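You operate a simulated robot arm through the tools that you are given. There is no shell and no other tool.

The job below is to be done with a simulated robot arm. You get a single attempt, and the scene is never put back.

## Task
Slacken the drum's bolts one and three, then draw the drum's shaft key.
Fine: use the green spanner and lay it back; lay the key between the drum and the blue bearing block; bolts two and four stay. Drop, pinch and damage nothing, leave nothing switched on.
Where things are to end (x, y in the base frame): shaft key within 50 mm of [350, -230].

It is judged by the outcome, as a careful person would: the job done as asked, and still so three seconds after it is handed in. It fails if anything else is knocked over, pushed out of place, dropped, spilled or broken.

## Robot
A 6-joint arm with a two-finger parallel gripper, fixed in place. Base frame: the origin is at the foot of the arm, x ahead of it, y to its left, z up; the work surface is at about z = 880. Units: mm, rad, N and s.
With the tool pointing down near the work surface it reaches from about 260 to 660 mm from the base axis. Its first joint turns from -1.152 to 1.152 rad. Payload 2.9 kg.
The TCP is the grasp point between the finger pads, 30 mm short of the fingertips. In the tool frame z runs along the fingers and y along their closing line. Largest opening 110 mm; finger width 20, thickness 10; the body of the gripper, 48 by 112 mm, starts 55 mm behind the TCP.
Orientation is that of the tool frame in the base frame, as a unit quaternion [x, y, z, w]. With the fingers straight down and closing along the base's y, the tool's x points along the base's -x, its y along +y and its z along -z.

## Interface
- The arm moves only by the tool jog_arm. Its argument "deltas" is a list of rows, each a list of 7 numbers: the shift along the tool's x, y, z in units of 40 mm (1.0 is 40 mm), then the turn, a rotation vector about the tool's x, y, z in units of 6 degrees (1.0 is 6 degrees), then the opening in per cent of the stroke, from 0 (shut) to 100 (fully open). In form: [[dx, dy, dz, ax, ay, az, grip], ...]. A call has 1 to 20 rows; each row shifts and turns the commanded pose from where the row before left it, along the tool's axes as they then stand. A call with a number of a shift or a turn outside -1 to 1 is refused whole. Each row takes 0.2 s and may step no farther than 50 mm and 0.15 rad from the row before; otherwise, or with a gripper value out of range, the whole call is refused. Where a pose cannot be reached the arm comes as near as it can. A force on the tool above 40 N (or 10 N above the force at the start of the call, whichever is more), or a blocked arm, ends the call early, and 0.2 s more pass. Each finger travels about 108 mm/s and halts on what it meets, pressing with about 31 N; the grip force reading is that of the motor and also rises with nothing between the fingers. The clock runs only during rows and for 0.2 s after the last one: add rows that do not move to give the fingers time. The reply holds the time, the measured pose of the TCP, the force on the tool along the base axes, the opening and the grip force, in the units named above and with some noise, with the torque about the TCP (base axes, N m) and any sound that the robot's microphone picked up.
- Cameras (640 x 400 px; columns grow to the right, rows downward): "scene" is fixed at [85.6, 452.4, 1371]; the picture's right is [-0.60, -0.80, 0.00], its down [-0.55, 0.41, -0.73] and it looks along [0.58, -0.44, -0.68] (base axes); focal length 214 px, centre (320, 200). "wrist" rides on the gripper at [72, 17, -103] in the tool frame; the picture's right is [-0.23, 0.97, 0.00], its down [-0.76, -0.18, -0.62] and it looks along [-0.61, -0.14, 0.78] (tool axes); focal length 222 px, centre (320, 200). There is no depth. A picture from a camera that has moved, and an enlarged one, comes with that camera's place and axes in the base frame and with its lens.
- snapshot(camera): a new picture of that camera. The clock stands still meanwhile.
- zoom(camera, box): a new picture of the part [left, top, right, bottom] of that camera's present view, enlarged. The clock stands still meanwhile.
- sign_off(): hands the job in; it is judged then, once.

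Places have to be worked out from the pictures, the camera data and where the tool is seen. Open the gripper and draw the arm clear of the work before you hand the job in, unless the task says otherwise.

The tools are called after ">>>" by a JSON object that holds its "api" and its "payload". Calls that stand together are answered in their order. jog_arm: Moves the arm, as the interface text tells. Its arguments: {"type":"object","properties":{"deltas":{"type":"array","items":{"type":"array","items":{"type":"number"}}}},"required":["deltas"]} The other tools are called the same way: snapshot (camera) takes a picture; zoom (camera, box) takes an enlarged picture of a part of a camera's view; sign_off () hands the job in.

At the start:

```text
t: 0.0
position: [383.1, -54.6, 1301.6]
tcp_rot: [0.0, 1.0, 0.001, 0.0]
wrist_force: [0.0, 0.7, 0.2]
torque: [0.02, 0.05, 0.0]
opening: 109.9
gripper_force: 0.0
```

scene: 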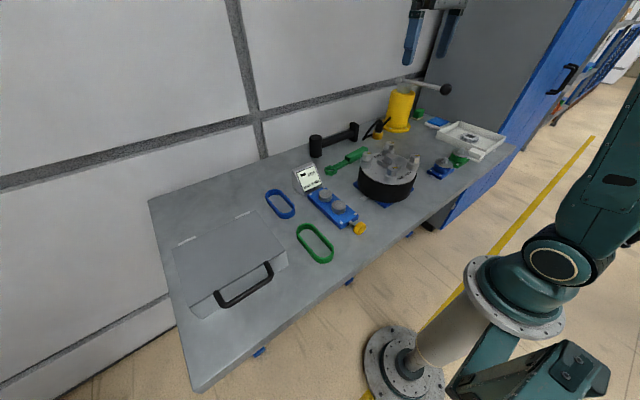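
wrist: 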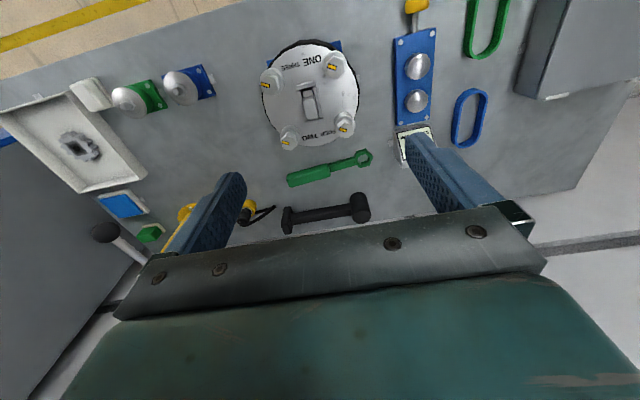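

The pictures show a drum with four bolts, a green spanner, a blue switch box, a black tool and bearing blocks. I will look at these more closely first.

>>> {"api": "zoom", "payload": {"camera": "wrist", "box": [240, 30, 380, 160]}}

>>> {"api": "zoom", "payload": {"camera": "wrist", "box": [60, 60, 240, 180]}}

>>> {"api": "zoom", "payload": {"camera": "scene", "box": [280, 100, 440, 240]}}

>>> {"api": "zoom", "payload": {"camera": "scene", "box": [370, 80, 530, 200]}}

>>> {"api": "zoom", "payload": {"camera": "wrist", "box": [260, 130, 400, 240]}}

>>> {"api": "zoom", "payload": {"camera": "wrist", "box": [370, 0, 510, 150]}}

```text
3.08 times, centred on (310, 95) of wrist
camera zoom: at [311.6, -37.7, 1404.8], right [0.23, 0.97, 0.0], down [0.76, -0.18, 0.62], along [0.61, -0.14, -0.78], focal length 684 px, centre (351, 523)
```

zoom: 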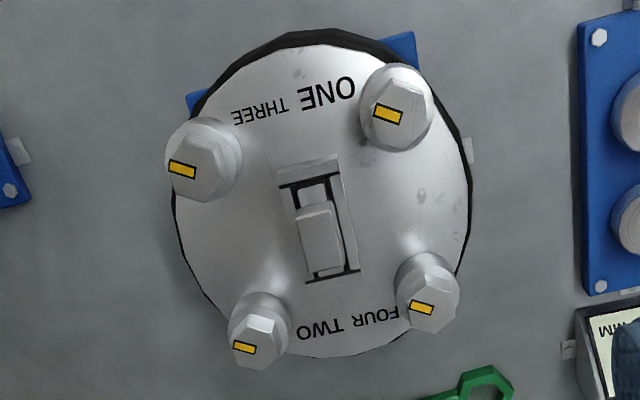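

```text
3.33 times, centred on (150, 120) of wrist
camera zoom: at [311.6, -37.7, 1404.8], right [0.23, 0.97, 0.0], down [0.76, -0.18, 0.62], along [0.61, -0.14, -0.78], focal length 740 px, centre (887, 467)
```

zoom: 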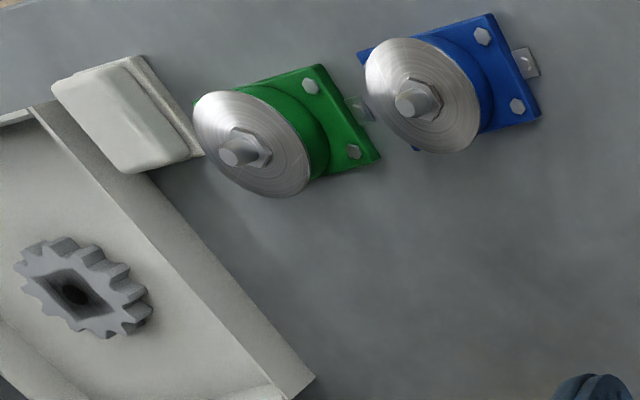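

```text
2.86 times, centred on (360, 170) of scene
camera zoom: at [85.6, 452.4, 1371.0], right [-0.6, -0.8, 0.0], down [-0.55, 0.41, -0.73], along [0.58, -0.44, -0.68], focal length 613 px, centre (206, 286)
```

zoom: 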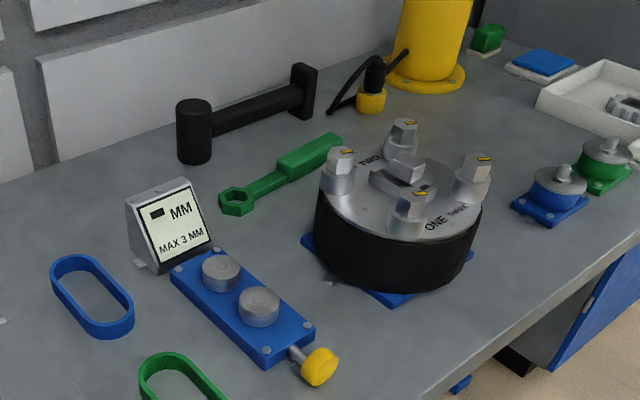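

```text
3.33 times, centred on (450, 140) of scene
camera zoom: at [85.6, 452.4, 1371.0], right [-0.6, -0.8, 0.0], down [-0.55, 0.41, -0.73], along [0.58, -0.44, -0.68], focal length 715 px, centre (-113, 400)
```

zoom: 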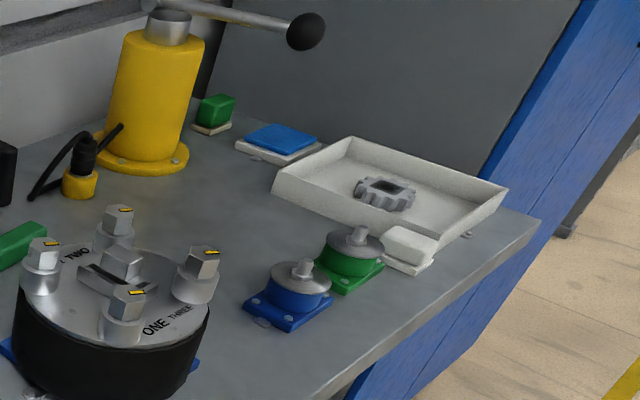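

```text
3.64 times, centred on (330, 185) of wrist
camera zoom: at [311.6, -37.7, 1404.8], right [0.23, 0.97, 0.0], down [0.76, -0.18, 0.62], along [0.61, -0.14, -0.78], focal length 808 px, centre (284, 254)
```

zoom: 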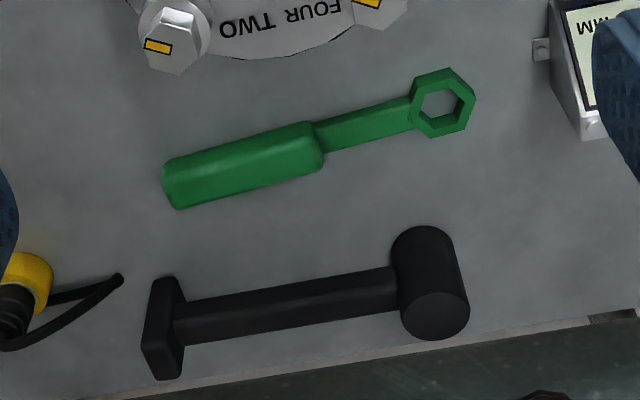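

```text
2.67 times, centred on (440, 75) of wrist
camera zoom: at [311.6, -37.7, 1404.8], right [0.23, 0.97, 0.0], down [0.76, -0.18, 0.62], along [0.61, -0.14, -0.78], focal length 592 px, centre (0, 533)
```

zoom: 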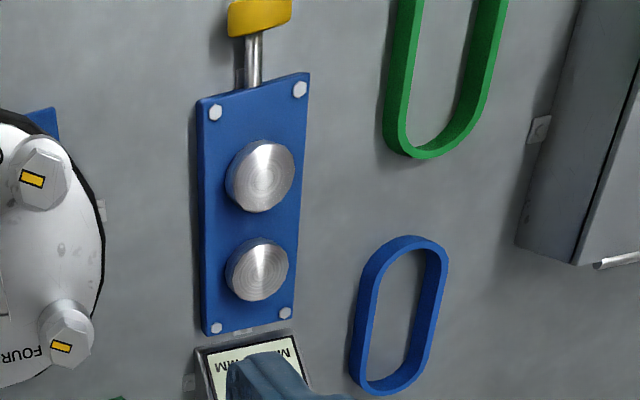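

The labels put bolt one at the near-left of the drum, bolt three near-right, two far-right and four far-left. I lower the gripper to a safe height above the drum for a closer look with the wrist camera.

>>> {"api": "jog_arm", "payload": {"deltas": [[-0.2, -0.14, 0.9, 0, 0, 0, 100], [-0.2, -0.14, 0.9, 0, 0, 0, 100], [-0.2, -0.14, 0.9, 0, 0, 0, 100], [-0.2, -0.14, 0.9, 0, 0, 0, 100], [0, 0, 0, 0, 0, 0, 100]]}}

>>> {"api": "snapshot", "payload": {"camera": "wrist"}}

>>> {"api": "snapshot", "payload": {"camera": "scene"}}

```text
t: 1.2
position: [415.3, -78.2, 1156.0]
tcp_rot: [0.0, 1.0, 0.0, 0.001]
wrist_force: [0.4, 0.2, 0.2]
torque: [-0.02, -0.03, -0.02]
opening: 110.2
gripper_force: 0.1
```

```text
taken
camera wrist: at [343.0, -61.9, 1259.2], right [0.23, 0.97, 0.0], down [0.76, -0.18, 0.62], along [0.61, -0.14, -0.78], focal length 222 px, centre (320, 200)
```

wrist: 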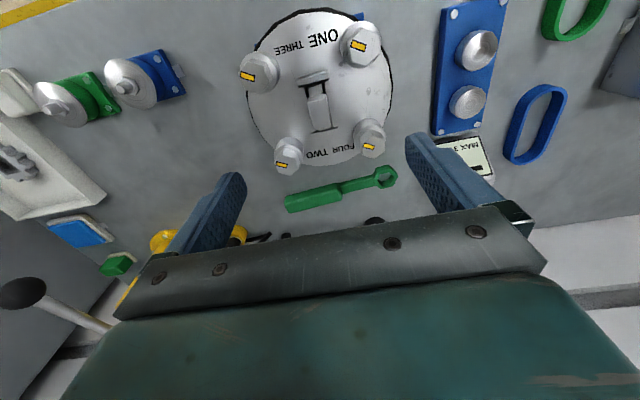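

```text
taken
```

scene: 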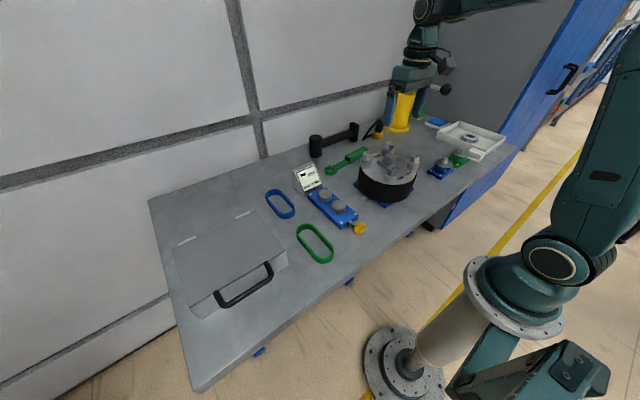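

The drum is now closer. I zoom in on the bolts, the key and the spanner to measure where they are.

>>> {"api": "zoom", "payload": {"camera": "wrist", "box": [230, 0, 406, 110]}}

>>> {"api": "zoom", "payload": {"camera": "wrist", "box": [260, 80, 420, 220]}}

>>> {"api": "zoom", "payload": {"camera": "scene", "box": [340, 130, 430, 210]}}

>>> {"api": "zoom", "payload": {"camera": "scene", "box": [310, 130, 400, 190]}}

>>> {"api": "zoom", "payload": {"camera": "wrist", "box": [290, 60, 350, 140]}}

```text
3.64 times, centred on (318, 55) of wrist
camera zoom: at [343.0, -61.9, 1259.2], right [0.23, 0.97, 0.0], down [0.76, -0.18, 0.62], along [0.61, -0.14, -0.78], focal length 808 px, centre (327, 727)
```

zoom: 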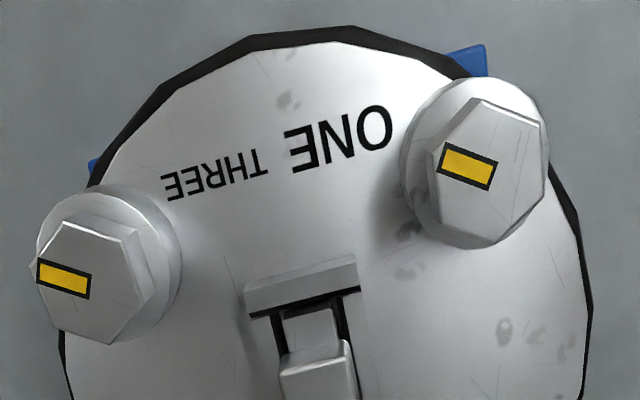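

```text
2.86 times, centred on (340, 150) of wrist
camera zoom: at [343.0, -61.9, 1259.2], right [0.23, 0.97, 0.0], down [0.76, -0.18, 0.62], along [0.61, -0.14, -0.78], focal length 635 px, centre (263, 343)
```

zoom: 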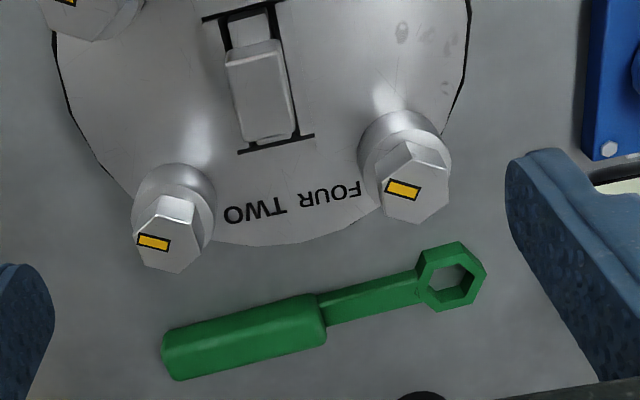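

```text
5.00 times, centred on (385, 170) of scene
camera zoom: at [85.6, 452.4, 1371.0], right [-0.6, -0.8, 0.0], down [-0.55, 0.41, -0.73], along [0.58, -0.44, -0.68], focal length 1072 px, centre (-5, 350)
```

zoom: 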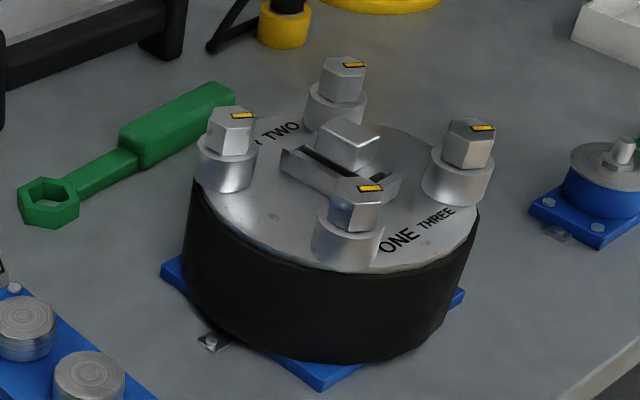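

```text
6.67 times, centred on (355, 160) of scene
camera zoom: at [85.6, 452.4, 1371.0], right [-0.6, -0.8, 0.0], down [-0.55, 0.41, -0.73], along [0.58, -0.44, -0.68], focal length 1430 px, centre (87, 467)
```

zoom: 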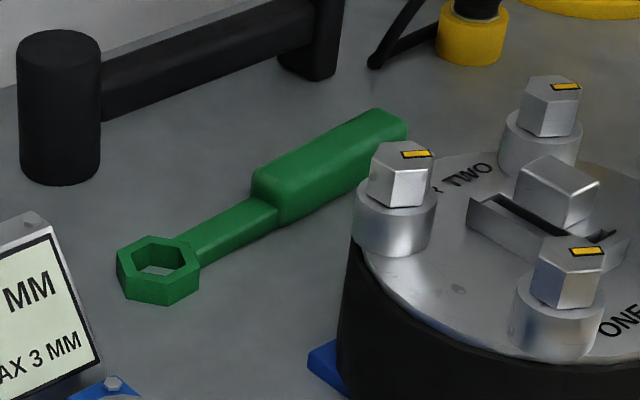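

```text
5.00 times, centred on (320, 100) of wrist
camera zoom: at [343.0, -61.9, 1259.2], right [0.23, 0.97, 0.0], down [0.76, -0.18, 0.62], along [0.61, -0.14, -0.78], focal length 1111 px, centre (320, 700)
```

zoom: 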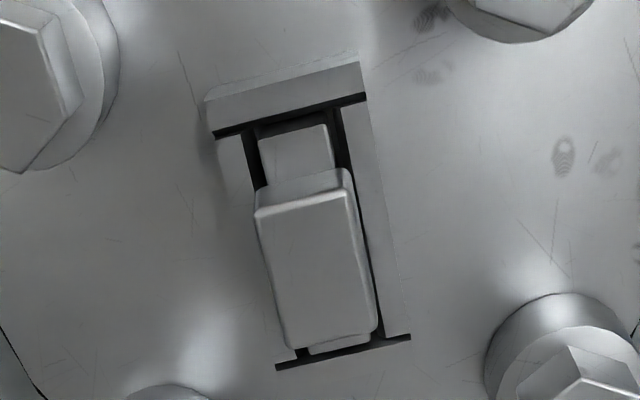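

The key sits in a frame at the drum centre, and the hex heads stand on bosses. I put the camera right above bolt one to measure its position and hex angle without parallax.

>>> {"api": "jog_arm", "payload": {"deltas": [[-0.33, 0.47, 0.45, 0, 0, 0, 100], [-0.33, 0.47, 0.45, 0, 0, 0, 100], [0, 0, 0, 0, 0, 0, 100], [0, 0, 0, 0, 0, 0, 100]]}}

>>> {"api": "zoom", "payload": {"camera": "wrist", "box": [280, 0, 360, 50]}}

>>> {"api": "snapshot", "payload": {"camera": "wrist"}}

```text
t: 2.2
position: [443.6, -41.6, 1121.5]
tcp_rot: [0.0, 1.0, 0.0, 0.0]
wrist_force: [1.0, 0.0, -0.4]
torque: [-0.01, -0.04, 0.01]
opening: 110.3
gripper_force: 0.0
```

```text
8.00 times, centred on (320, 25) of wrist
camera zoom: at [370.9, -24.4, 1224.2], right [0.23, 0.97, 0.0], down [0.76, -0.18, 0.62], along [0.61, -0.14, -0.78], focal length 1777 px, centre (320, 1600)
```

zoom: 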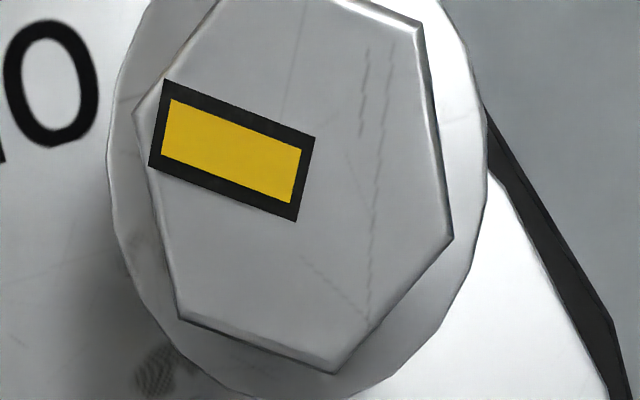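

```text
taken
camera wrist: at [370.9, -24.4, 1224.2], right [0.23, 0.97, 0.0], down [0.76, -0.18, 0.62], along [0.61, -0.14, -0.78], focal length 222 px, centre (320, 200)
```

wrist: 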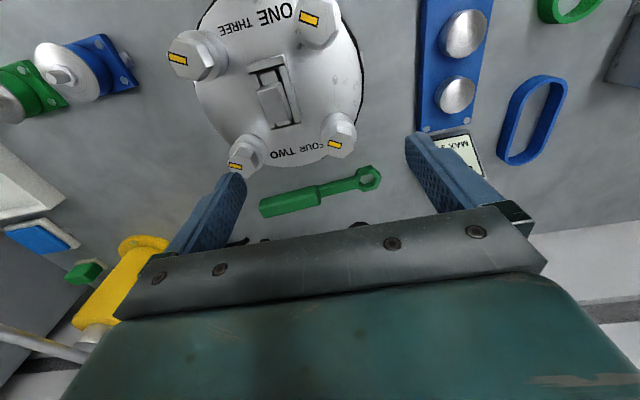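

Seen from above, bolt one's centre is at about (370, -26.5), its top is near z 1015, and its hex points along 0°, 60° and so on. Next I move the camera above bolt three.

>>> {"api": "jog_arm", "payload": {"deltas": [[0.0, -0.85, 0, 0, 0, 0, 100], [0.02, -0.85, 0, 0, 0, 0, 100], [0.05, -0.8, 0, 0, 0, 0, 100], [0, 0, 0, 0, 0, 0, 100], [0, 0, 0, 0, 0, 0, 100]]}}

>>> {"api": "zoom", "payload": {"camera": "wrist", "box": [280, 0, 360, 50]}}

>>> {"api": "snapshot", "payload": {"camera": "wrist"}}

```text
t: 3.4
position: [440.9, -138.9, 1121.9]
tcp_rot: [0.001, 1.0, 0.001, 0.0]
wrist_force: [0.0, 0.2, 1.0]
torque: [0.02, 0.0, 0.0]
opening: 110.2
gripper_force: 0.1
```

```text
8.00 times, centred on (320, 25) of wrist
camera zoom: at [368.3, -122.2, 1224.2], right [0.23, 0.97, 0.0], down [0.76, -0.18, 0.62], along [0.61, -0.14, -0.78], focal length 1777 px, centre (320, 1600)
```

zoom: 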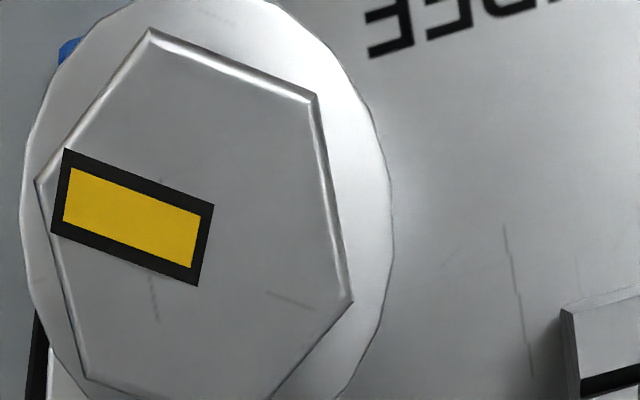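

```text
taken
camera wrist: at [368.3, -122.2, 1224.2], right [0.23, 0.97, 0.0], down [0.76, -0.18, 0.62], along [0.61, -0.14, -0.78], focal length 222 px, centre (320, 200)
```

wrist: 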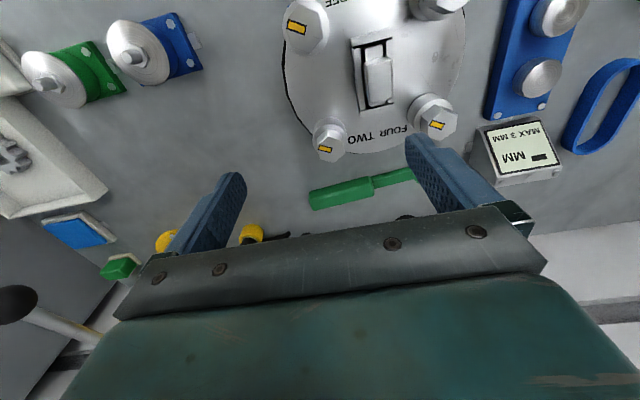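

Bolt three's centre comes out at about (369, -134), with the same hex orientation. I now turn the tool about 84° so the fingers close across the spanner handle, staying up here.

>>> {"api": "jog_arm", "payload": {"deltas": [[0, 0, 0, 0, 0, 1, 100], [0, 0, 0, 0, 0, 1, 100], [0, 0, 0, 0, 0, 1, 100], [0, 0, 0, 0, 0, 1, 100], [0, 0, 0, 0, 0, 1, 100], [0, 0, 0, 0, 0, 1, 100], [0, 0, 0, 0, 0, 1, 100], [0, 0, 0, 0, 0, 1, 100], [0, 0, 0, 0, 0, 1, 100], [0, 0, 0, 0, 0, 1, 100], [0, 0, 0, 0, 0, 1, 100], [0, 0, 0, 0, 0, 1, 100], [0, 0, 0, 0, 0, 1, 100], [0, 0, 0, 0, 0, 1, 100], [0, 0, 0, 0, 0, 0, 100]]}}

>>> {"api": "snapshot", "payload": {"camera": "wrist"}}

```text
t: 6.6
position: [438.8, -138.4, 1121.5]
tcp_rot: [0.669, 0.743, 0.0, 0.0]
wrist_force: [0.4, 0.9, -0.2]
torque: [0.03, -0.02, -0.02]
opening: 110.1
gripper_force: 0.0
```

```text
taken
camera wrist: at [448.6, -64.8, 1224.4], right [0.99, -0.13, 0.0], down [-0.1, -0.78, 0.62], along [-0.08, -0.62, -0.78], focal length 222 px, centre (320, 200)
```

wrist: 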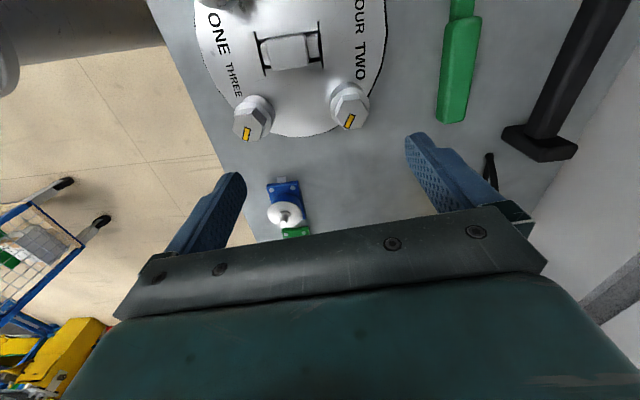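

The tool turned cleanly. I now move over the spanner so that the camera sits above its ring.

>>> {"api": "jog_arm", "payload": {"deltas": [[0.288, 0.79, 0, 0, 0, 0, 100], [0.288, 0.79, 0, 0, 0, 0, 100], [0.288, 0.79, 0, 0, 0, 0, 100], [0.288, 0.79, 0, 0, 0, 0, 100], [0.288, 0.79, 0, 0, 0, 0, 100], [0, 0, 0, 0, 0, 0, 100], [0, 0, 0, 0, 0, 0, 100]]}}

>>> {"api": "snapshot", "payload": {"camera": "wrist"}}

>>> {"api": "zoom", "payload": {"camera": "wrist", "box": [270, 0, 398, 80]}}

>>> {"api": "zoom", "payload": {"camera": "wrist", "box": [240, 0, 400, 200]}}

```text
t: 8.2
position: [591.9, -66.0, 1124.0]
tcp_rot: [0.669, 0.743, -0.001, 0.0]
wrist_force: [0.2, -1.3, -0.1]
torque: [0.01, -0.02, 0.04]
opening: 110.0
gripper_force: 0.0
```

```text
taken
camera wrist: at [601.6, 7.0, 1227.2], right [0.99, -0.12, 0.0], down [-0.1, -0.78, 0.62], along [-0.08, -0.62, -0.78], focal length 222 px, centre (320, 200)
```

wrist: 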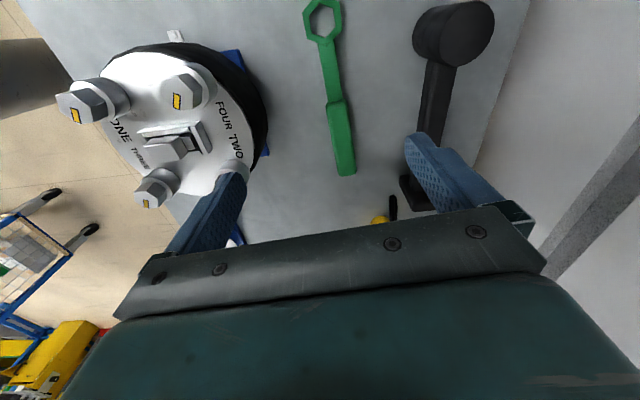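

```text
5.00 times, centred on (334, 40) of wrist
camera zoom: at [601.6, 7.0, 1227.2], right [0.99, -0.12, 0.0], down [-0.1, -0.78, 0.62], along [-0.08, -0.62, -0.78], focal length 1111 px, centre (250, 1000)
```

zoom: 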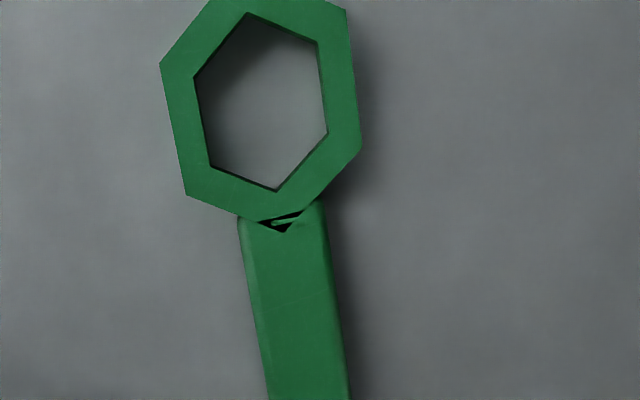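

```text
2.00 times, centred on (320, 100) of wrist
camera zoom: at [601.6, 7.0, 1227.2], right [0.99, -0.12, 0.0], down [-0.1, -0.78, 0.62], along [-0.08, -0.62, -0.78], focal length 444 px, centre (320, 400)
```

zoom: 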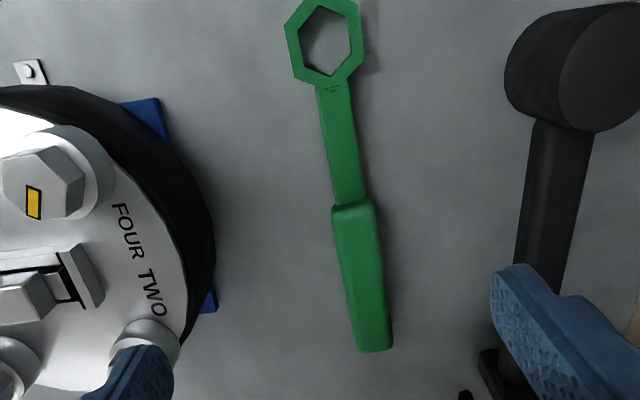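

The ring centre is about (605, 9), and the handle runs at about -85°, from 91 to 212 mm out from the ring. I move above the outer handle and square the yaw to it.

>>> {"api": "jog_arm", "payload": {"deltas": [[-0.803, 0.142, 0, 0, 0, 0, 65], [-0.803, 0.142, 0, 0, 0, 0, 65], [-0.803, 0.142, 0, 0, 0, 0.17, 65], [0, 0, 0, 0, 0, 0, 65], [0, 0, 0, 0, 0, 0, 65]]}}

>>> {"api": "snapshot", "payload": {"camera": "wrist"}}

>>> {"api": "zoom", "payload": {"camera": "wrist", "box": [240, 0, 400, 200]}}

>>> {"api": "zoom", "payload": {"camera": "scene", "box": [300, 40, 460, 200]}}

```text
t: 9.4
position: [612.7, -149.0, 1121.8]
tcp_rot: [0.674, 0.739, 0.001, 0.0]
wrist_force: [0.3, -0.2, 0.4]
torque: [0.02, 0.04, -0.01]
opening: 71.3
gripper_force: 0.0
out of reach, approached as far as the arm can: row 3
```

```text
taken
camera wrist: at [622.1, -75.8, 1224.6], right [0.99, -0.14, 0.0], down [-0.11, -0.77, 0.62], along [-0.08, -0.62, -0.78], focal length 222 px, centre (320, 200)
```

wrist: 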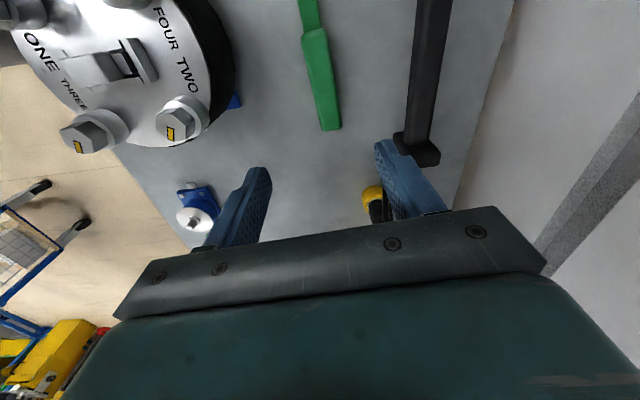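

```text
2.00 times, centred on (320, 100) of wrist
camera zoom: at [622.1, -75.8, 1224.6], right [0.99, -0.14, 0.0], down [-0.11, -0.77, 0.62], along [-0.08, -0.62, -0.78], focal length 444 px, centre (320, 400)
```

zoom: 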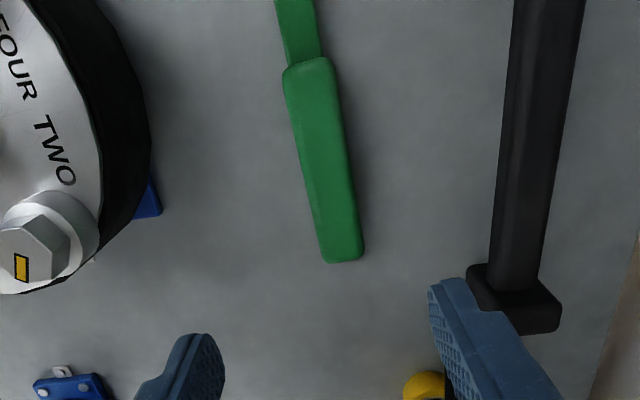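

```text
2.50 times, centred on (380, 120) of scene
camera zoom: at [85.6, 452.3, 1371.0], right [-0.6, -0.8, 0.0], down [-0.55, 0.41, -0.73], along [0.58, -0.44, -0.68], focal length 536 px, centre (170, 400)
```

zoom: 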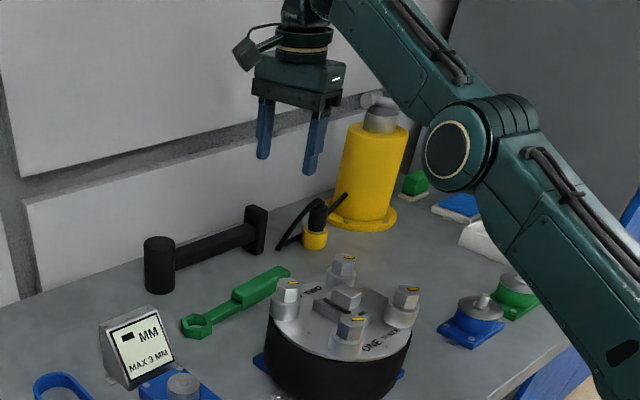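

At this height the arm stopped short, at about (612, -149). Reach should improve lower down, so I descend partway and re-measure.

>>> {"api": "jog_arm", "payload": {"deltas": [[0, 0, 0.9, 0, 0, 0, 65], [0, 0, 0.9, 0, 0, 0, 65], [0, 0, 0.9, 0, 0, 0, 65], [0, 0, 0, 0, 0, 0, 65], [0, 0, 0, 0, 0, 0, 65]]}}

>>> {"api": "snapshot", "payload": {"camera": "wrist"}}

```text
t: 10.6
position: [612.4, -148.6, 1013.0]
tcp_rot: [0.676, 0.736, 0.001, 0.001]
wrist_force: [0.4, -0.3, 0.1]
torque: [0.01, -0.05, -0.02]
opening: 71.6
gripper_force: 0.0
```

```text
taken
camera wrist: at [622.4, -75.6, 1116.0], right [0.99, -0.14, 0.0], down [-0.11, -0.77, 0.62], along [-0.09, -0.62, -0.78], focal length 222 px, centre (320, 200)
```

wrist: 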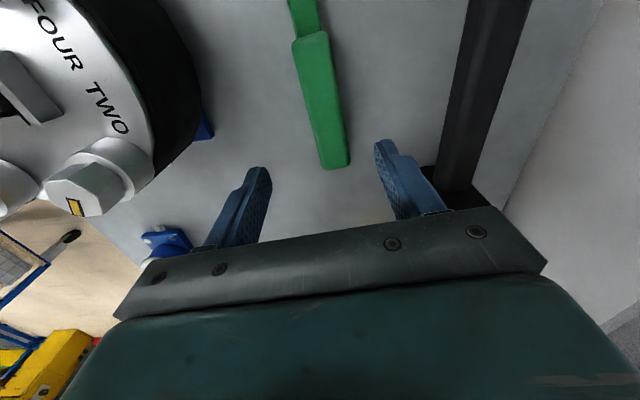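

The arm is at (612, -149, 1013). I close most of the remaining height and shift about 7 mm onto the handle's axis, with the fingertips still above the handle.

>>> {"api": "jog_arm", "payload": {"deltas": [[-0.05, 0.03, 0.8, 0, 0, 0, 65], [-0.05, 0.06, 0.6, 0, 0, 0, 65], [-0.065, 0.07, 0, 0, 0, 0, 65], [0, 0, 0, 0, 0, 0, 65], [0, 0, 0, 0, 0, 0, 65]]}}

>>> {"api": "snapshot", "payload": {"camera": "wrist"}}

>>> {"api": "zoom", "payload": {"camera": "scene", "box": [310, 110, 410, 190]}}

```text
t: 11.8
position: [616.7, -154.5, 955.6]
tcp_rot: [0.676, 0.737, 0.0, 0.0]
wrist_force: [0.3, -0.5, 1.0]
torque: [0.0, 0.0, 0.0]
opening: 71.6
gripper_force: 0.0
```

```text
taken
camera wrist: at [627.6, -81.6, 1059.1], right [0.99, -0.14, 0.0], down [-0.11, -0.77, 0.62], along [-0.09, -0.62, -0.78], focal length 222 px, centre (320, 200)
```

wrist: 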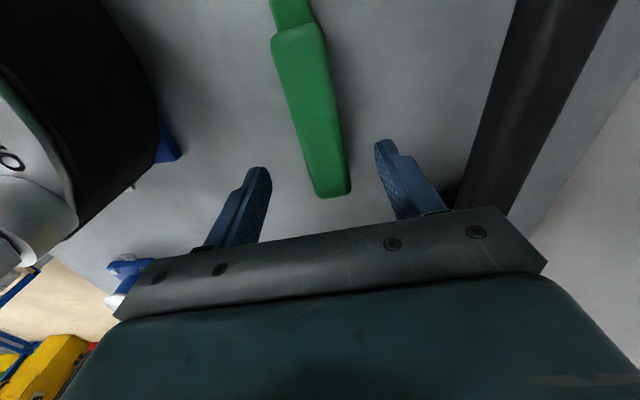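

```text
5.00 times, centred on (360, 150) of scene
camera zoom: at [85.6, 452.4, 1371.0], right [-0.6, -0.8, 0.0], down [-0.55, 0.41, -0.73], along [0.58, -0.44, -0.68], focal length 1072 px, centre (120, 450)
```

zoom: 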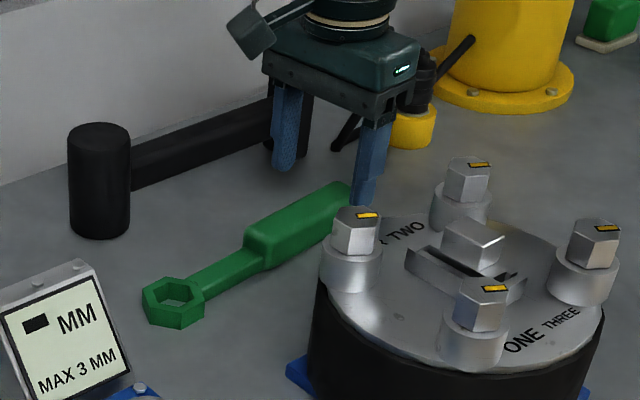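

The TCP is within 2 mm of the handle's axis. I lower to about z 913, so the fingertips stop roughly 3 mm above the table.

>>> {"api": "jog_arm", "payload": {"deltas": [[0, 0.04, 0.6, 0, 0, 0, 65], [0, 0, 0.3, 0, 0, 0, 65], [0, 0, 0.15, 0, 0, 0, 65], [0, 0, 0, 0, 0, 0, 65], [0, 0, 0, 0, 0, 0, 65]]}}

>>> {"api": "snapshot", "payload": {"camera": "wrist"}}

>>> {"api": "zoom", "payload": {"camera": "scene", "box": [310, 110, 410, 190]}}

```text
t: 13.0
position: [618.3, -155.2, 914.3]
tcp_rot: [0.676, 0.737, -0.001, 0.001]
wrist_force: [0.3, 0.4, 0.6]
torque: [0.0, 0.01, 0.01]
opening: 71.4
gripper_force: 0.1
```

```text
taken
camera wrist: at [628.9, -81.7, 1017.0], right [0.99, -0.14, 0.0], down [-0.11, -0.77, 0.62], along [-0.09, -0.62, -0.78], focal length 222 px, centre (320, 200)
```

wrist: 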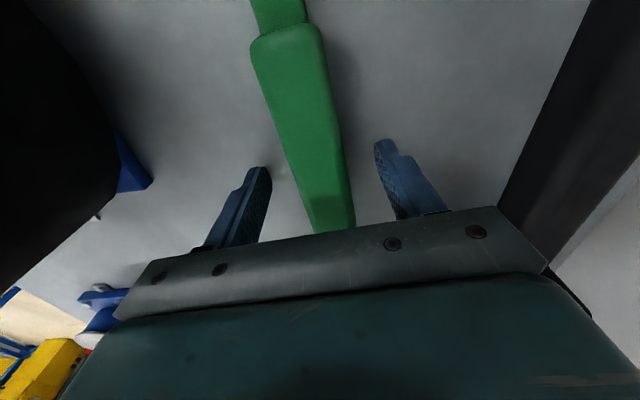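

```text
5.00 times, centred on (360, 150) of scene
camera zoom: at [85.6, 452.4, 1371.0], right [-0.6, -0.8, 0.0], down [-0.55, 0.41, -0.73], along [0.58, -0.44, -0.68], focal length 1072 px, centre (120, 450)
```

zoom: 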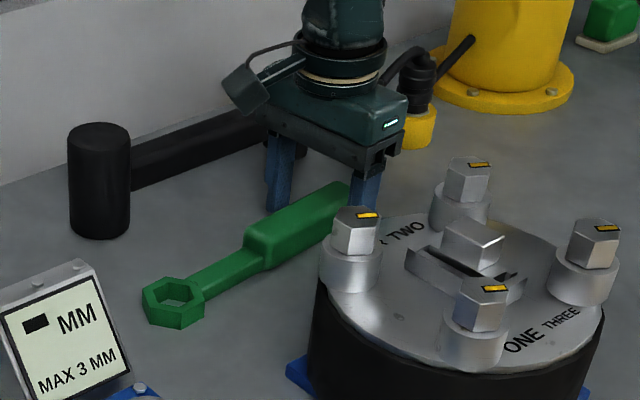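

The fingers straddle the handle. I close on it and then read the opening and the grip force.

>>> {"api": "jog_arm", "payload": {"deltas": [[0, 0, 0, 0, 0, 0, 30], [0, 0, 0, 0, 0, 0, 15], [0, 0, 0, 0, 0, 0, 0], [0, 0, 0, 0, 0, 0, 0], [0, 0, 0, 0, 0, 0, 0]]}}

>>> {"api": "zoom", "payload": {"camera": "wrist", "box": [200, 0, 440, 240]}}

>>> {"api": "zoom", "payload": {"camera": "scene", "box": [310, 110, 410, 190]}}

```text
t: 14.2
position: [618.2, -155.0, 914.2]
tcp_rot: [0.676, 0.737, 0.001, 0.001]
wrist_force: [0.3, 0.9, 0.5]
torque: [-0.06, 0.0, -0.02]
opening: 31.8
gripper_force: 31.0
```

```text
1.67 times, centred on (320, 120) of wrist
camera zoom: at [628.9, -81.7, 1017.1], right [0.99, -0.14, 0.0], down [-0.11, -0.77, 0.62], along [-0.09, -0.62, -0.78], focal length 370 px, centre (320, 333)
```

zoom: 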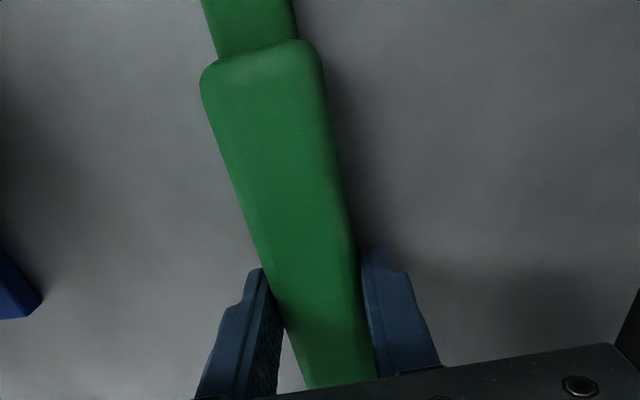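

```text
5.00 times, centred on (360, 150) of scene
camera zoom: at [85.6, 452.4, 1371.0], right [-0.6, -0.8, 0.0], down [-0.55, 0.41, -0.73], along [0.58, -0.44, -0.68], focal length 1072 px, centre (120, 450)
```

zoom: 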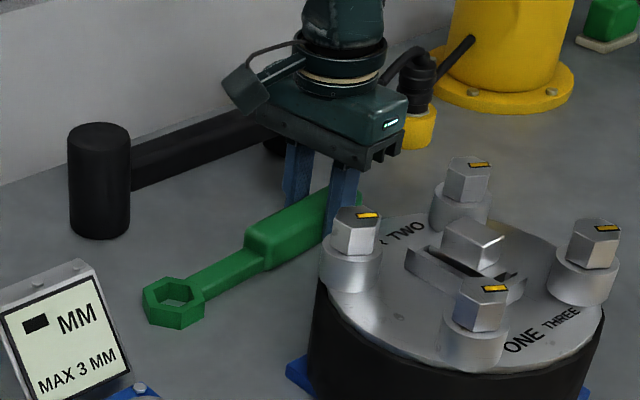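

It is gripped at an opening of 31.8 mm with 31 N. I lift gently by 40 mm and check that the spanner stays level in the grip.

>>> {"api": "jog_arm", "payload": {"deltas": [[0, 0, -0.1, 0, 0, 0, 0], [0, 0, -0.2, 0, 0, 0, 0], [0, 0, -0.3, 0, 0, 0, 0], [0, 0, -0.4, 0, 0, 0, 0], [0, 0, 0, 0, 0, 0, 0], [0, 0, 0, 0, 0, 0, 0]]}}

>>> {"api": "zoom", "payload": {"camera": "wrist", "box": [200, 0, 440, 240]}}

>>> {"api": "zoom", "payload": {"camera": "scene", "box": [310, 110, 410, 190]}}

```text
t: 15.6
position: [618.6, -155.2, 955.7]
tcp_rot: [0.676, 0.737, 0.0, 0.0]
wrist_force: [0.9, -0.5, -2.2]
torque: [-0.05, -0.02, -0.05]
opening: 31.5
gripper_force: 31.1
```

```text
1.67 times, centred on (320, 120) of wrist
camera zoom: at [629.7, -81.7, 1058.9], right [0.99, -0.14, 0.0], down [-0.11, -0.77, 0.62], along [-0.09, -0.62, -0.78], focal length 370 px, centre (320, 333)
```

zoom: 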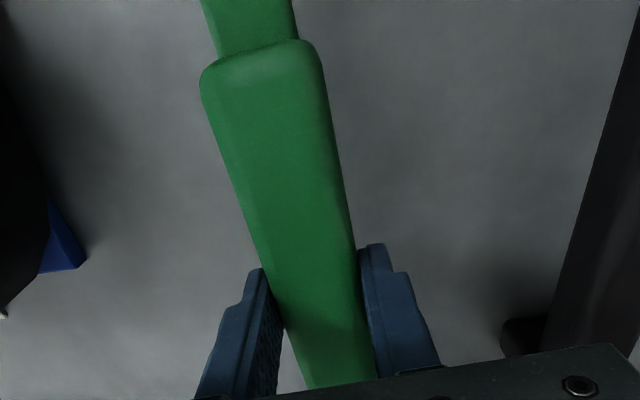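

```text
5.00 times, centred on (360, 150) of scene
camera zoom: at [85.6, 452.4, 1371.0], right [-0.6, -0.8, 0.0], down [-0.55, 0.41, -0.73], along [0.58, -0.44, -0.68], focal length 1072 px, centre (120, 450)
```

zoom: 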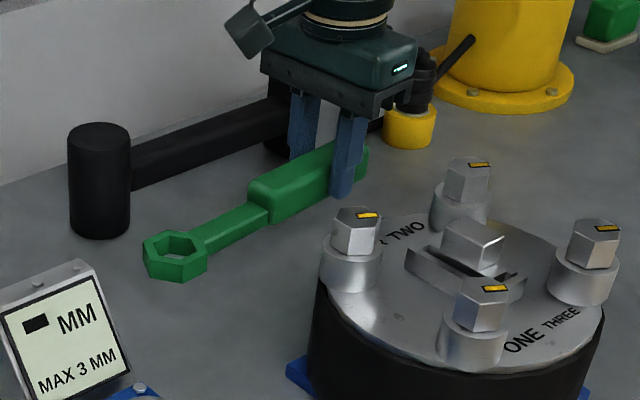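

The spanner came up level, weighs about 2.5 N, and the wrist view shows no slip. I raise it above the bolt tops while drawing inward, then carry it to the left of the drum.

>>> {"api": "jog_arm", "payload": {"deltas": [[0, -0.2, -0.4, 0, 0, 0, 0], [0, -0.4, -0.7, 0, 0, 0, 0], [0, -0.4, -0.8, 0, 0, 0, 0], [0, -0.4, -0.8, 0, 0, 0, 0], [0, -0.3, -0.5, 0, 0, 0, 0], [0.5, -0.1, 0, 0, 0, 0, 0], [0.8, -0.12, 0, 0, 0, 0, 0], [0.8, -0.12, 0, 0, 0, 0, 0], [0.8, -0.12, 0, 0, 0, 0, 0], [0.8, -0.12, 0, 0, 0, 0, 0], [0.8, -0.12, 0, 0, 0, 0, 0], [0.7, -0.1, 0, 0, 0, 0, 0], [0.4, 0, 0, 0, 0, 0, 0], [0, 0, 0, 0, 0, 0, 0]]}}

>>> {"api": "zoom", "payload": {"camera": "wrist", "box": [200, 0, 440, 240]}}

>>> {"api": "snapshot", "payload": {"camera": "scene"}}

```text
t: 18.6
position: [500.4, 59.8, 1081.0]
tcp_rot: [0.676, 0.737, 0.0, 0.0]
wrist_force: [-0.5, -1.0, -1.3]
torque: [-0.06, 0.03, 0.01]
opening: 31.8
gripper_force: 31.5
```

```text
1.67 times, centred on (320, 120) of wrist
camera zoom: at [510.2, 132.5, 1183.6], right [0.99, -0.14, 0.0], down [-0.11, -0.77, 0.62], along [-0.09, -0.62, -0.78], focal length 370 px, centre (320, 333)
```

zoom: 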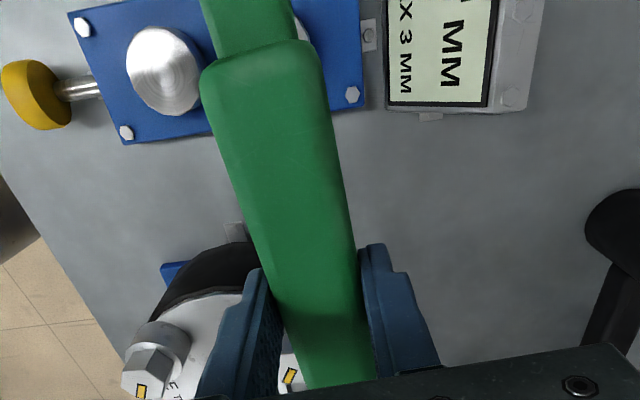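

```text
taken
```

scene: 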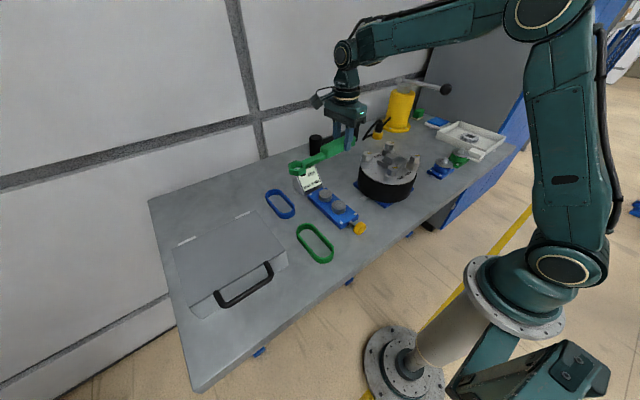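

It is carried steadily. I now turn the tool counter-clockwise in place, high above everything, to bring the handle to 60° for bolt one.

>>> {"api": "jog_arm", "payload": {"deltas": [[0, 0, 0, 0, 0, -0.5, 0], [0, 0, 0, 0, 0, -1, 0], [0, 0, 0, 0, 0, -1, 0], [0, 0, 0, 0, 0, -1, 0], [0, 0, 0, 0, 0, -1, 0], [0, 0, 0, 0, 0, -1, 0], [0, 0, 0, 0, 0, -1, 0], [0, 0, 0, 0, 0, -1, 0], [0, 0, 0, 0, 0, -1, 0], [0, 0, 0, 0, 0, -1, 0], [0, 0, 0, 0, 0, -1, 0], [0, 0, 0, 0, 0, -1, 0], [0, 0, 0, 0, 0, -1, 0], [0, 0, 0, 0, 0, -1, 0], [0, 0, 0, 0, 0, -1, 0], [0, 0, 0, 0, 0, -1, 0], [0, 0, 0, 0, 0, -1, 0], [0, 0, 0, 0, 0, -1, 0], [0, 0, 0, 0, 0, -0.5, 0], [0, 0, 0, 0, 0, 0, 0]]}}

>>> {"api": "snapshot", "payload": {"camera": "scene"}}

```text
t: 22.8
position: [499.2, 61.4, 1080.5]
tcp_rot: [-0.2, 0.98, 0.0, 0.001]
wrist_force: [0.0, 0.2, -1.7]
torque: [0.04, -0.05, -0.01]
opening: 31.6
gripper_force: 30.8
```

```text
taken
```

scene: 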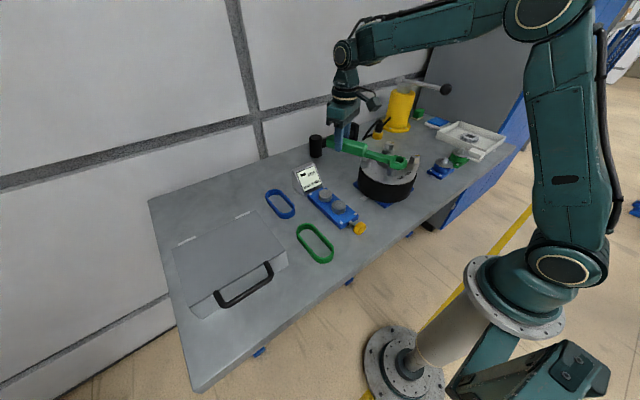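

The handle is now at 23°. I finish the turn to 60° and shift so the ring hovers above bolt one, about 30 mm over it.

>>> {"api": "jog_arm", "payload": {"deltas": [[0, 0, 0, 0, 0, -1, 0], [0, 0, 0, 0, 0, -1, 0], [0, 0, 0, 0, 0, -1, 0], [0, 0, 0, 0, 0, -1, 0], [0, 0, 0, 0, 0, -1, 0], [0, 0, 0, 0, 0, -1, 0], [0, 0, 0, 0, 0, -0.17, 0], [-0.2, 0.57, 0, 0, 0, 0, 0], [-0.2, 0.57, 0, 0, 0, 0, 0], [-0.21, 0.58, 0, 0, 0, 0, 0], [0, 0, 0, 0, 0, 0, 0], [0, 0, 0, 0, 0, 0, 0], [0, 0, 0, 0, 0, 0, 0]]}}

>>> {"api": "snapshot", "payload": {"camera": "scene"}}

>>> {"api": "zoom", "payload": {"camera": "scene", "box": [340, 120, 440, 200]}}

>>> {"api": "snapshot", "payload": {"camera": "wrist"}}

```text
t: 25.6
position: [451.1, 116.5, 1081.1]
tcp_rot: [-0.5, 0.866, 0.0, 0.0]
wrist_force: [0.3, -1.0, -1.7]
torque: [0.07, -0.02, 0.0]
opening: 31.8
gripper_force: 31.1
```

```text
taken
```

scene: 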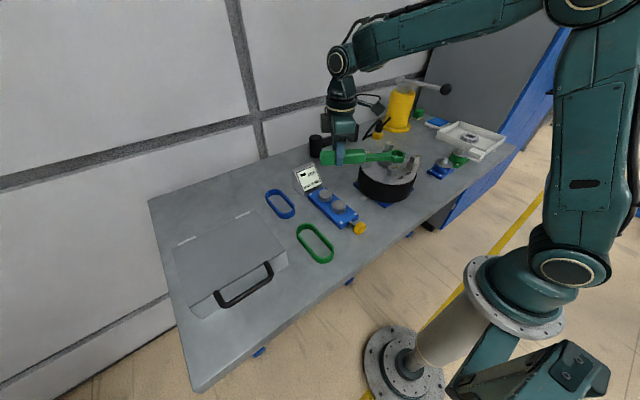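

```text
5.00 times, centred on (390, 160) of scene
camera zoom: at [85.6, 452.4, 1371.0], right [-0.6, -0.8, 0.0], down [-0.55, 0.41, -0.73], along [0.58, -0.44, -0.68], focal length 1072 px, centre (-30, 400)
```

zoom: 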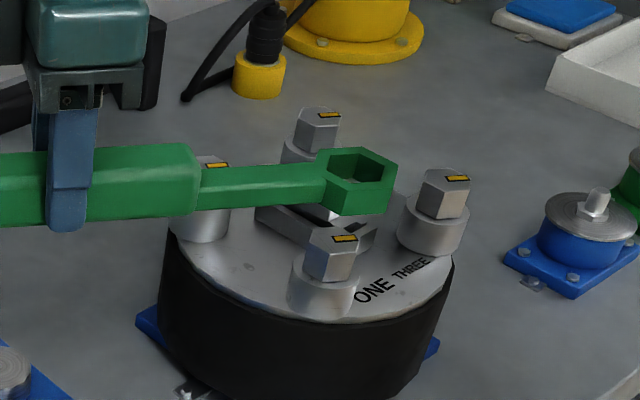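

```text
taken
camera wrist: at [401.1, 61.8, 1184.4], right [-0.73, 0.68, 0.0], down [0.53, 0.57, 0.62], along [0.43, 0.45, -0.78], focal length 222 px, centre (320, 200)
```

wrist: 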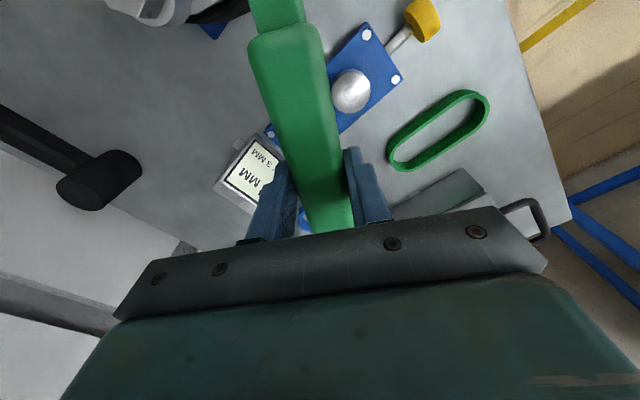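

The ring hovers roughly above bolt one. I zoom in on it closely to check it against the computed position before lowering.

>>> {"api": "zoom", "payload": {"camera": "scene", "box": [375, 140, 423, 170]}}

>>> {"api": "zoom", "payload": {"camera": "scene", "box": [370, 150, 418, 180]}}

```text
13.33 times, centred on (399, 155) of scene
camera zoom: at [85.6, 452.4, 1371.0], right [-0.6, -0.8, 0.0], down [-0.55, 0.41, -0.73], along [0.58, -0.44, -0.68], focal length 2860 px, centre (-733, 800)
```

zoom: 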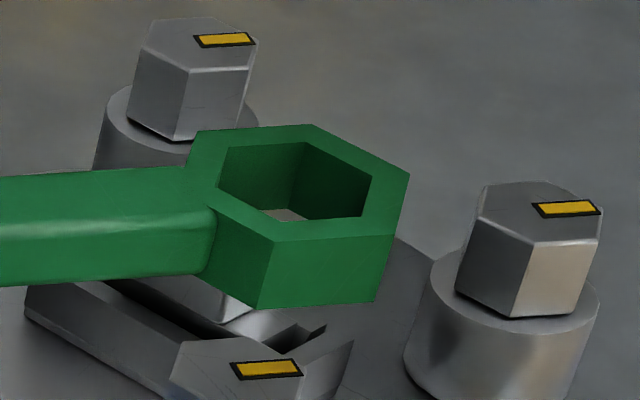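

```text
13.33 times, centred on (394, 165) of scene
camera zoom: at [85.6, 452.4, 1371.0], right [-0.6, -0.8, 0.0], down [-0.55, 0.41, -0.73], along [0.58, -0.44, -0.68], focal length 2860 px, centre (-667, 667)
```

zoom: 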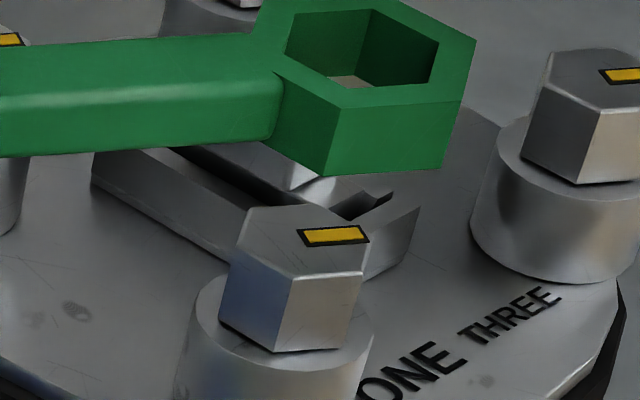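

By the scene camera the ring is within about 2 mm of being over the bolt. I lower to just above the hex head, where parallax hardly matters, and look again.

>>> {"api": "jog_arm", "payload": {"deltas": [[0, 0, 0.3, 0, 0, 0, 0], [0, 0, 0.3, 0, 0, 0, 0], [0, 0, 0.1, 0, 0, 0, 0], [0, 0, 0, 0, 0, 0, 0], [0, 0, 0, 0, 0, 0, 0]]}}

>>> {"api": "zoom", "payload": {"camera": "scene", "box": [370, 145, 418, 175]}}

>>> {"api": "zoom", "payload": {"camera": "wrist", "box": [100, 0, 420, 200]}}

```text
t: 26.8
position: [452.3, 115.7, 1053.0]
tcp_rot: [-0.5, 0.866, 0.0, -0.001]
wrist_force: [-0.9, 0.0, -2.5]
torque: [0.06, -0.03, 0.0]
opening: 31.7
gripper_force: 30.9
```

```text
13.33 times, centred on (394, 160) of scene
camera zoom: at [85.6, 452.4, 1371.0], right [-0.6, -0.8, 0.0], down [-0.55, 0.41, -0.73], along [0.58, -0.44, -0.68], focal length 2860 px, centre (-667, 733)
```

zoom: 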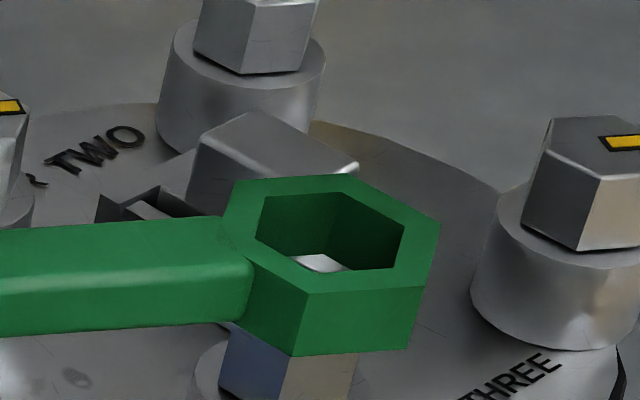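

```text
2.00 times, centred on (260, 100) of wrist
camera zoom: at [401.3, 61.1, 1155.8], right [-0.73, 0.68, 0.0], down [0.53, 0.57, 0.62], along [0.43, 0.45, -0.78], focal length 444 px, centre (440, 400)
```

zoom: 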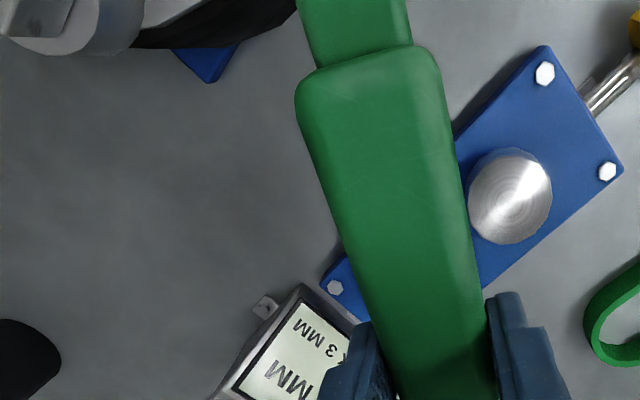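

Both cameras agree the ring is about 1 mm too far out along the handle, and the hex angles match. I correct that and lower the ring onto the head in small steps.

>>> {"api": "jog_arm", "payload": {"deltas": [[-0.028, 0, 0, 0, 0, 0, 0], [0, 0, 0.05, 0, 0, 0, 0], [0, 0, 0.05, 0, 0, 0, 0], [0, 0, 0.05, 0, 0, 0, 0], [0, 0, 0.05, 0, 0, 0, 0], [0, 0, 0.05, 0, 0, 0, 0], [0, 0, 0, 0, 0, 0, 0]]}}

>>> {"api": "zoom", "payload": {"camera": "scene", "box": [370, 145, 418, 175]}}

```text
t: 28.4
position: [451.4, 118.0, 1043.5]
tcp_rot: [-0.501, 0.866, 0.001, 0.0]
wrist_force: [-0.3, 0.3, -1.3]
torque: [0.05, -0.02, -0.02]
opening: 31.7
gripper_force: 30.9
```

```text
13.33 times, centred on (394, 160) of scene
camera zoom: at [85.6, 452.4, 1371.0], right [-0.6, -0.8, 0.0], down [-0.55, 0.41, -0.73], along [0.58, -0.44, -0.68], focal length 2860 px, centre (-667, 733)
```

zoom: 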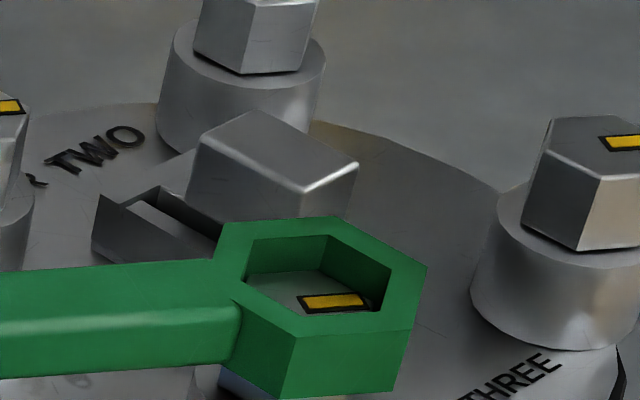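

The ring has slid over the hex head with no contact force. I lower another 9 mm for full engagement.

>>> {"api": "jog_arm", "payload": {"deltas": [[0, 0, 0.05, 0, 0, 0, 0], [0, 0, 0.05, 0, 0, 0, 0], [0, 0, 0.05, 0, 0, 0, 0], [0, 0, 0.05, 0, 0, 0, 0], [0, 0, 0.03, 0, 0, 0, 0], [0, 0, 0, 0, 0, 0, 0]]}}

>>> {"api": "zoom", "payload": {"camera": "scene", "box": [370, 145, 418, 175]}}

```text
t: 29.8
position: [452.3, 116.9, 1034.4]
tcp_rot: [-0.5, 0.866, 0.001, 0.0]
wrist_force: [-0.7, -0.5, -1.8]
torque: [0.09, -0.05, -0.02]
opening: 31.6
gripper_force: 31.4
```

```text
13.33 times, centred on (394, 160) of scene
camera zoom: at [85.6, 452.4, 1371.0], right [-0.6, -0.8, 0.0], down [-0.55, 0.41, -0.73], along [0.58, -0.44, -0.68], focal length 2860 px, centre (-667, 733)
```

zoom: 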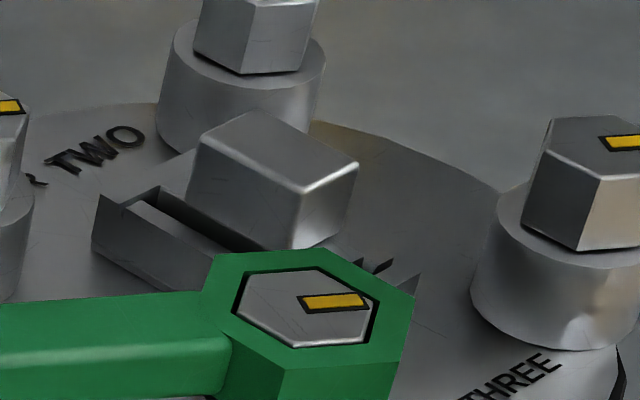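

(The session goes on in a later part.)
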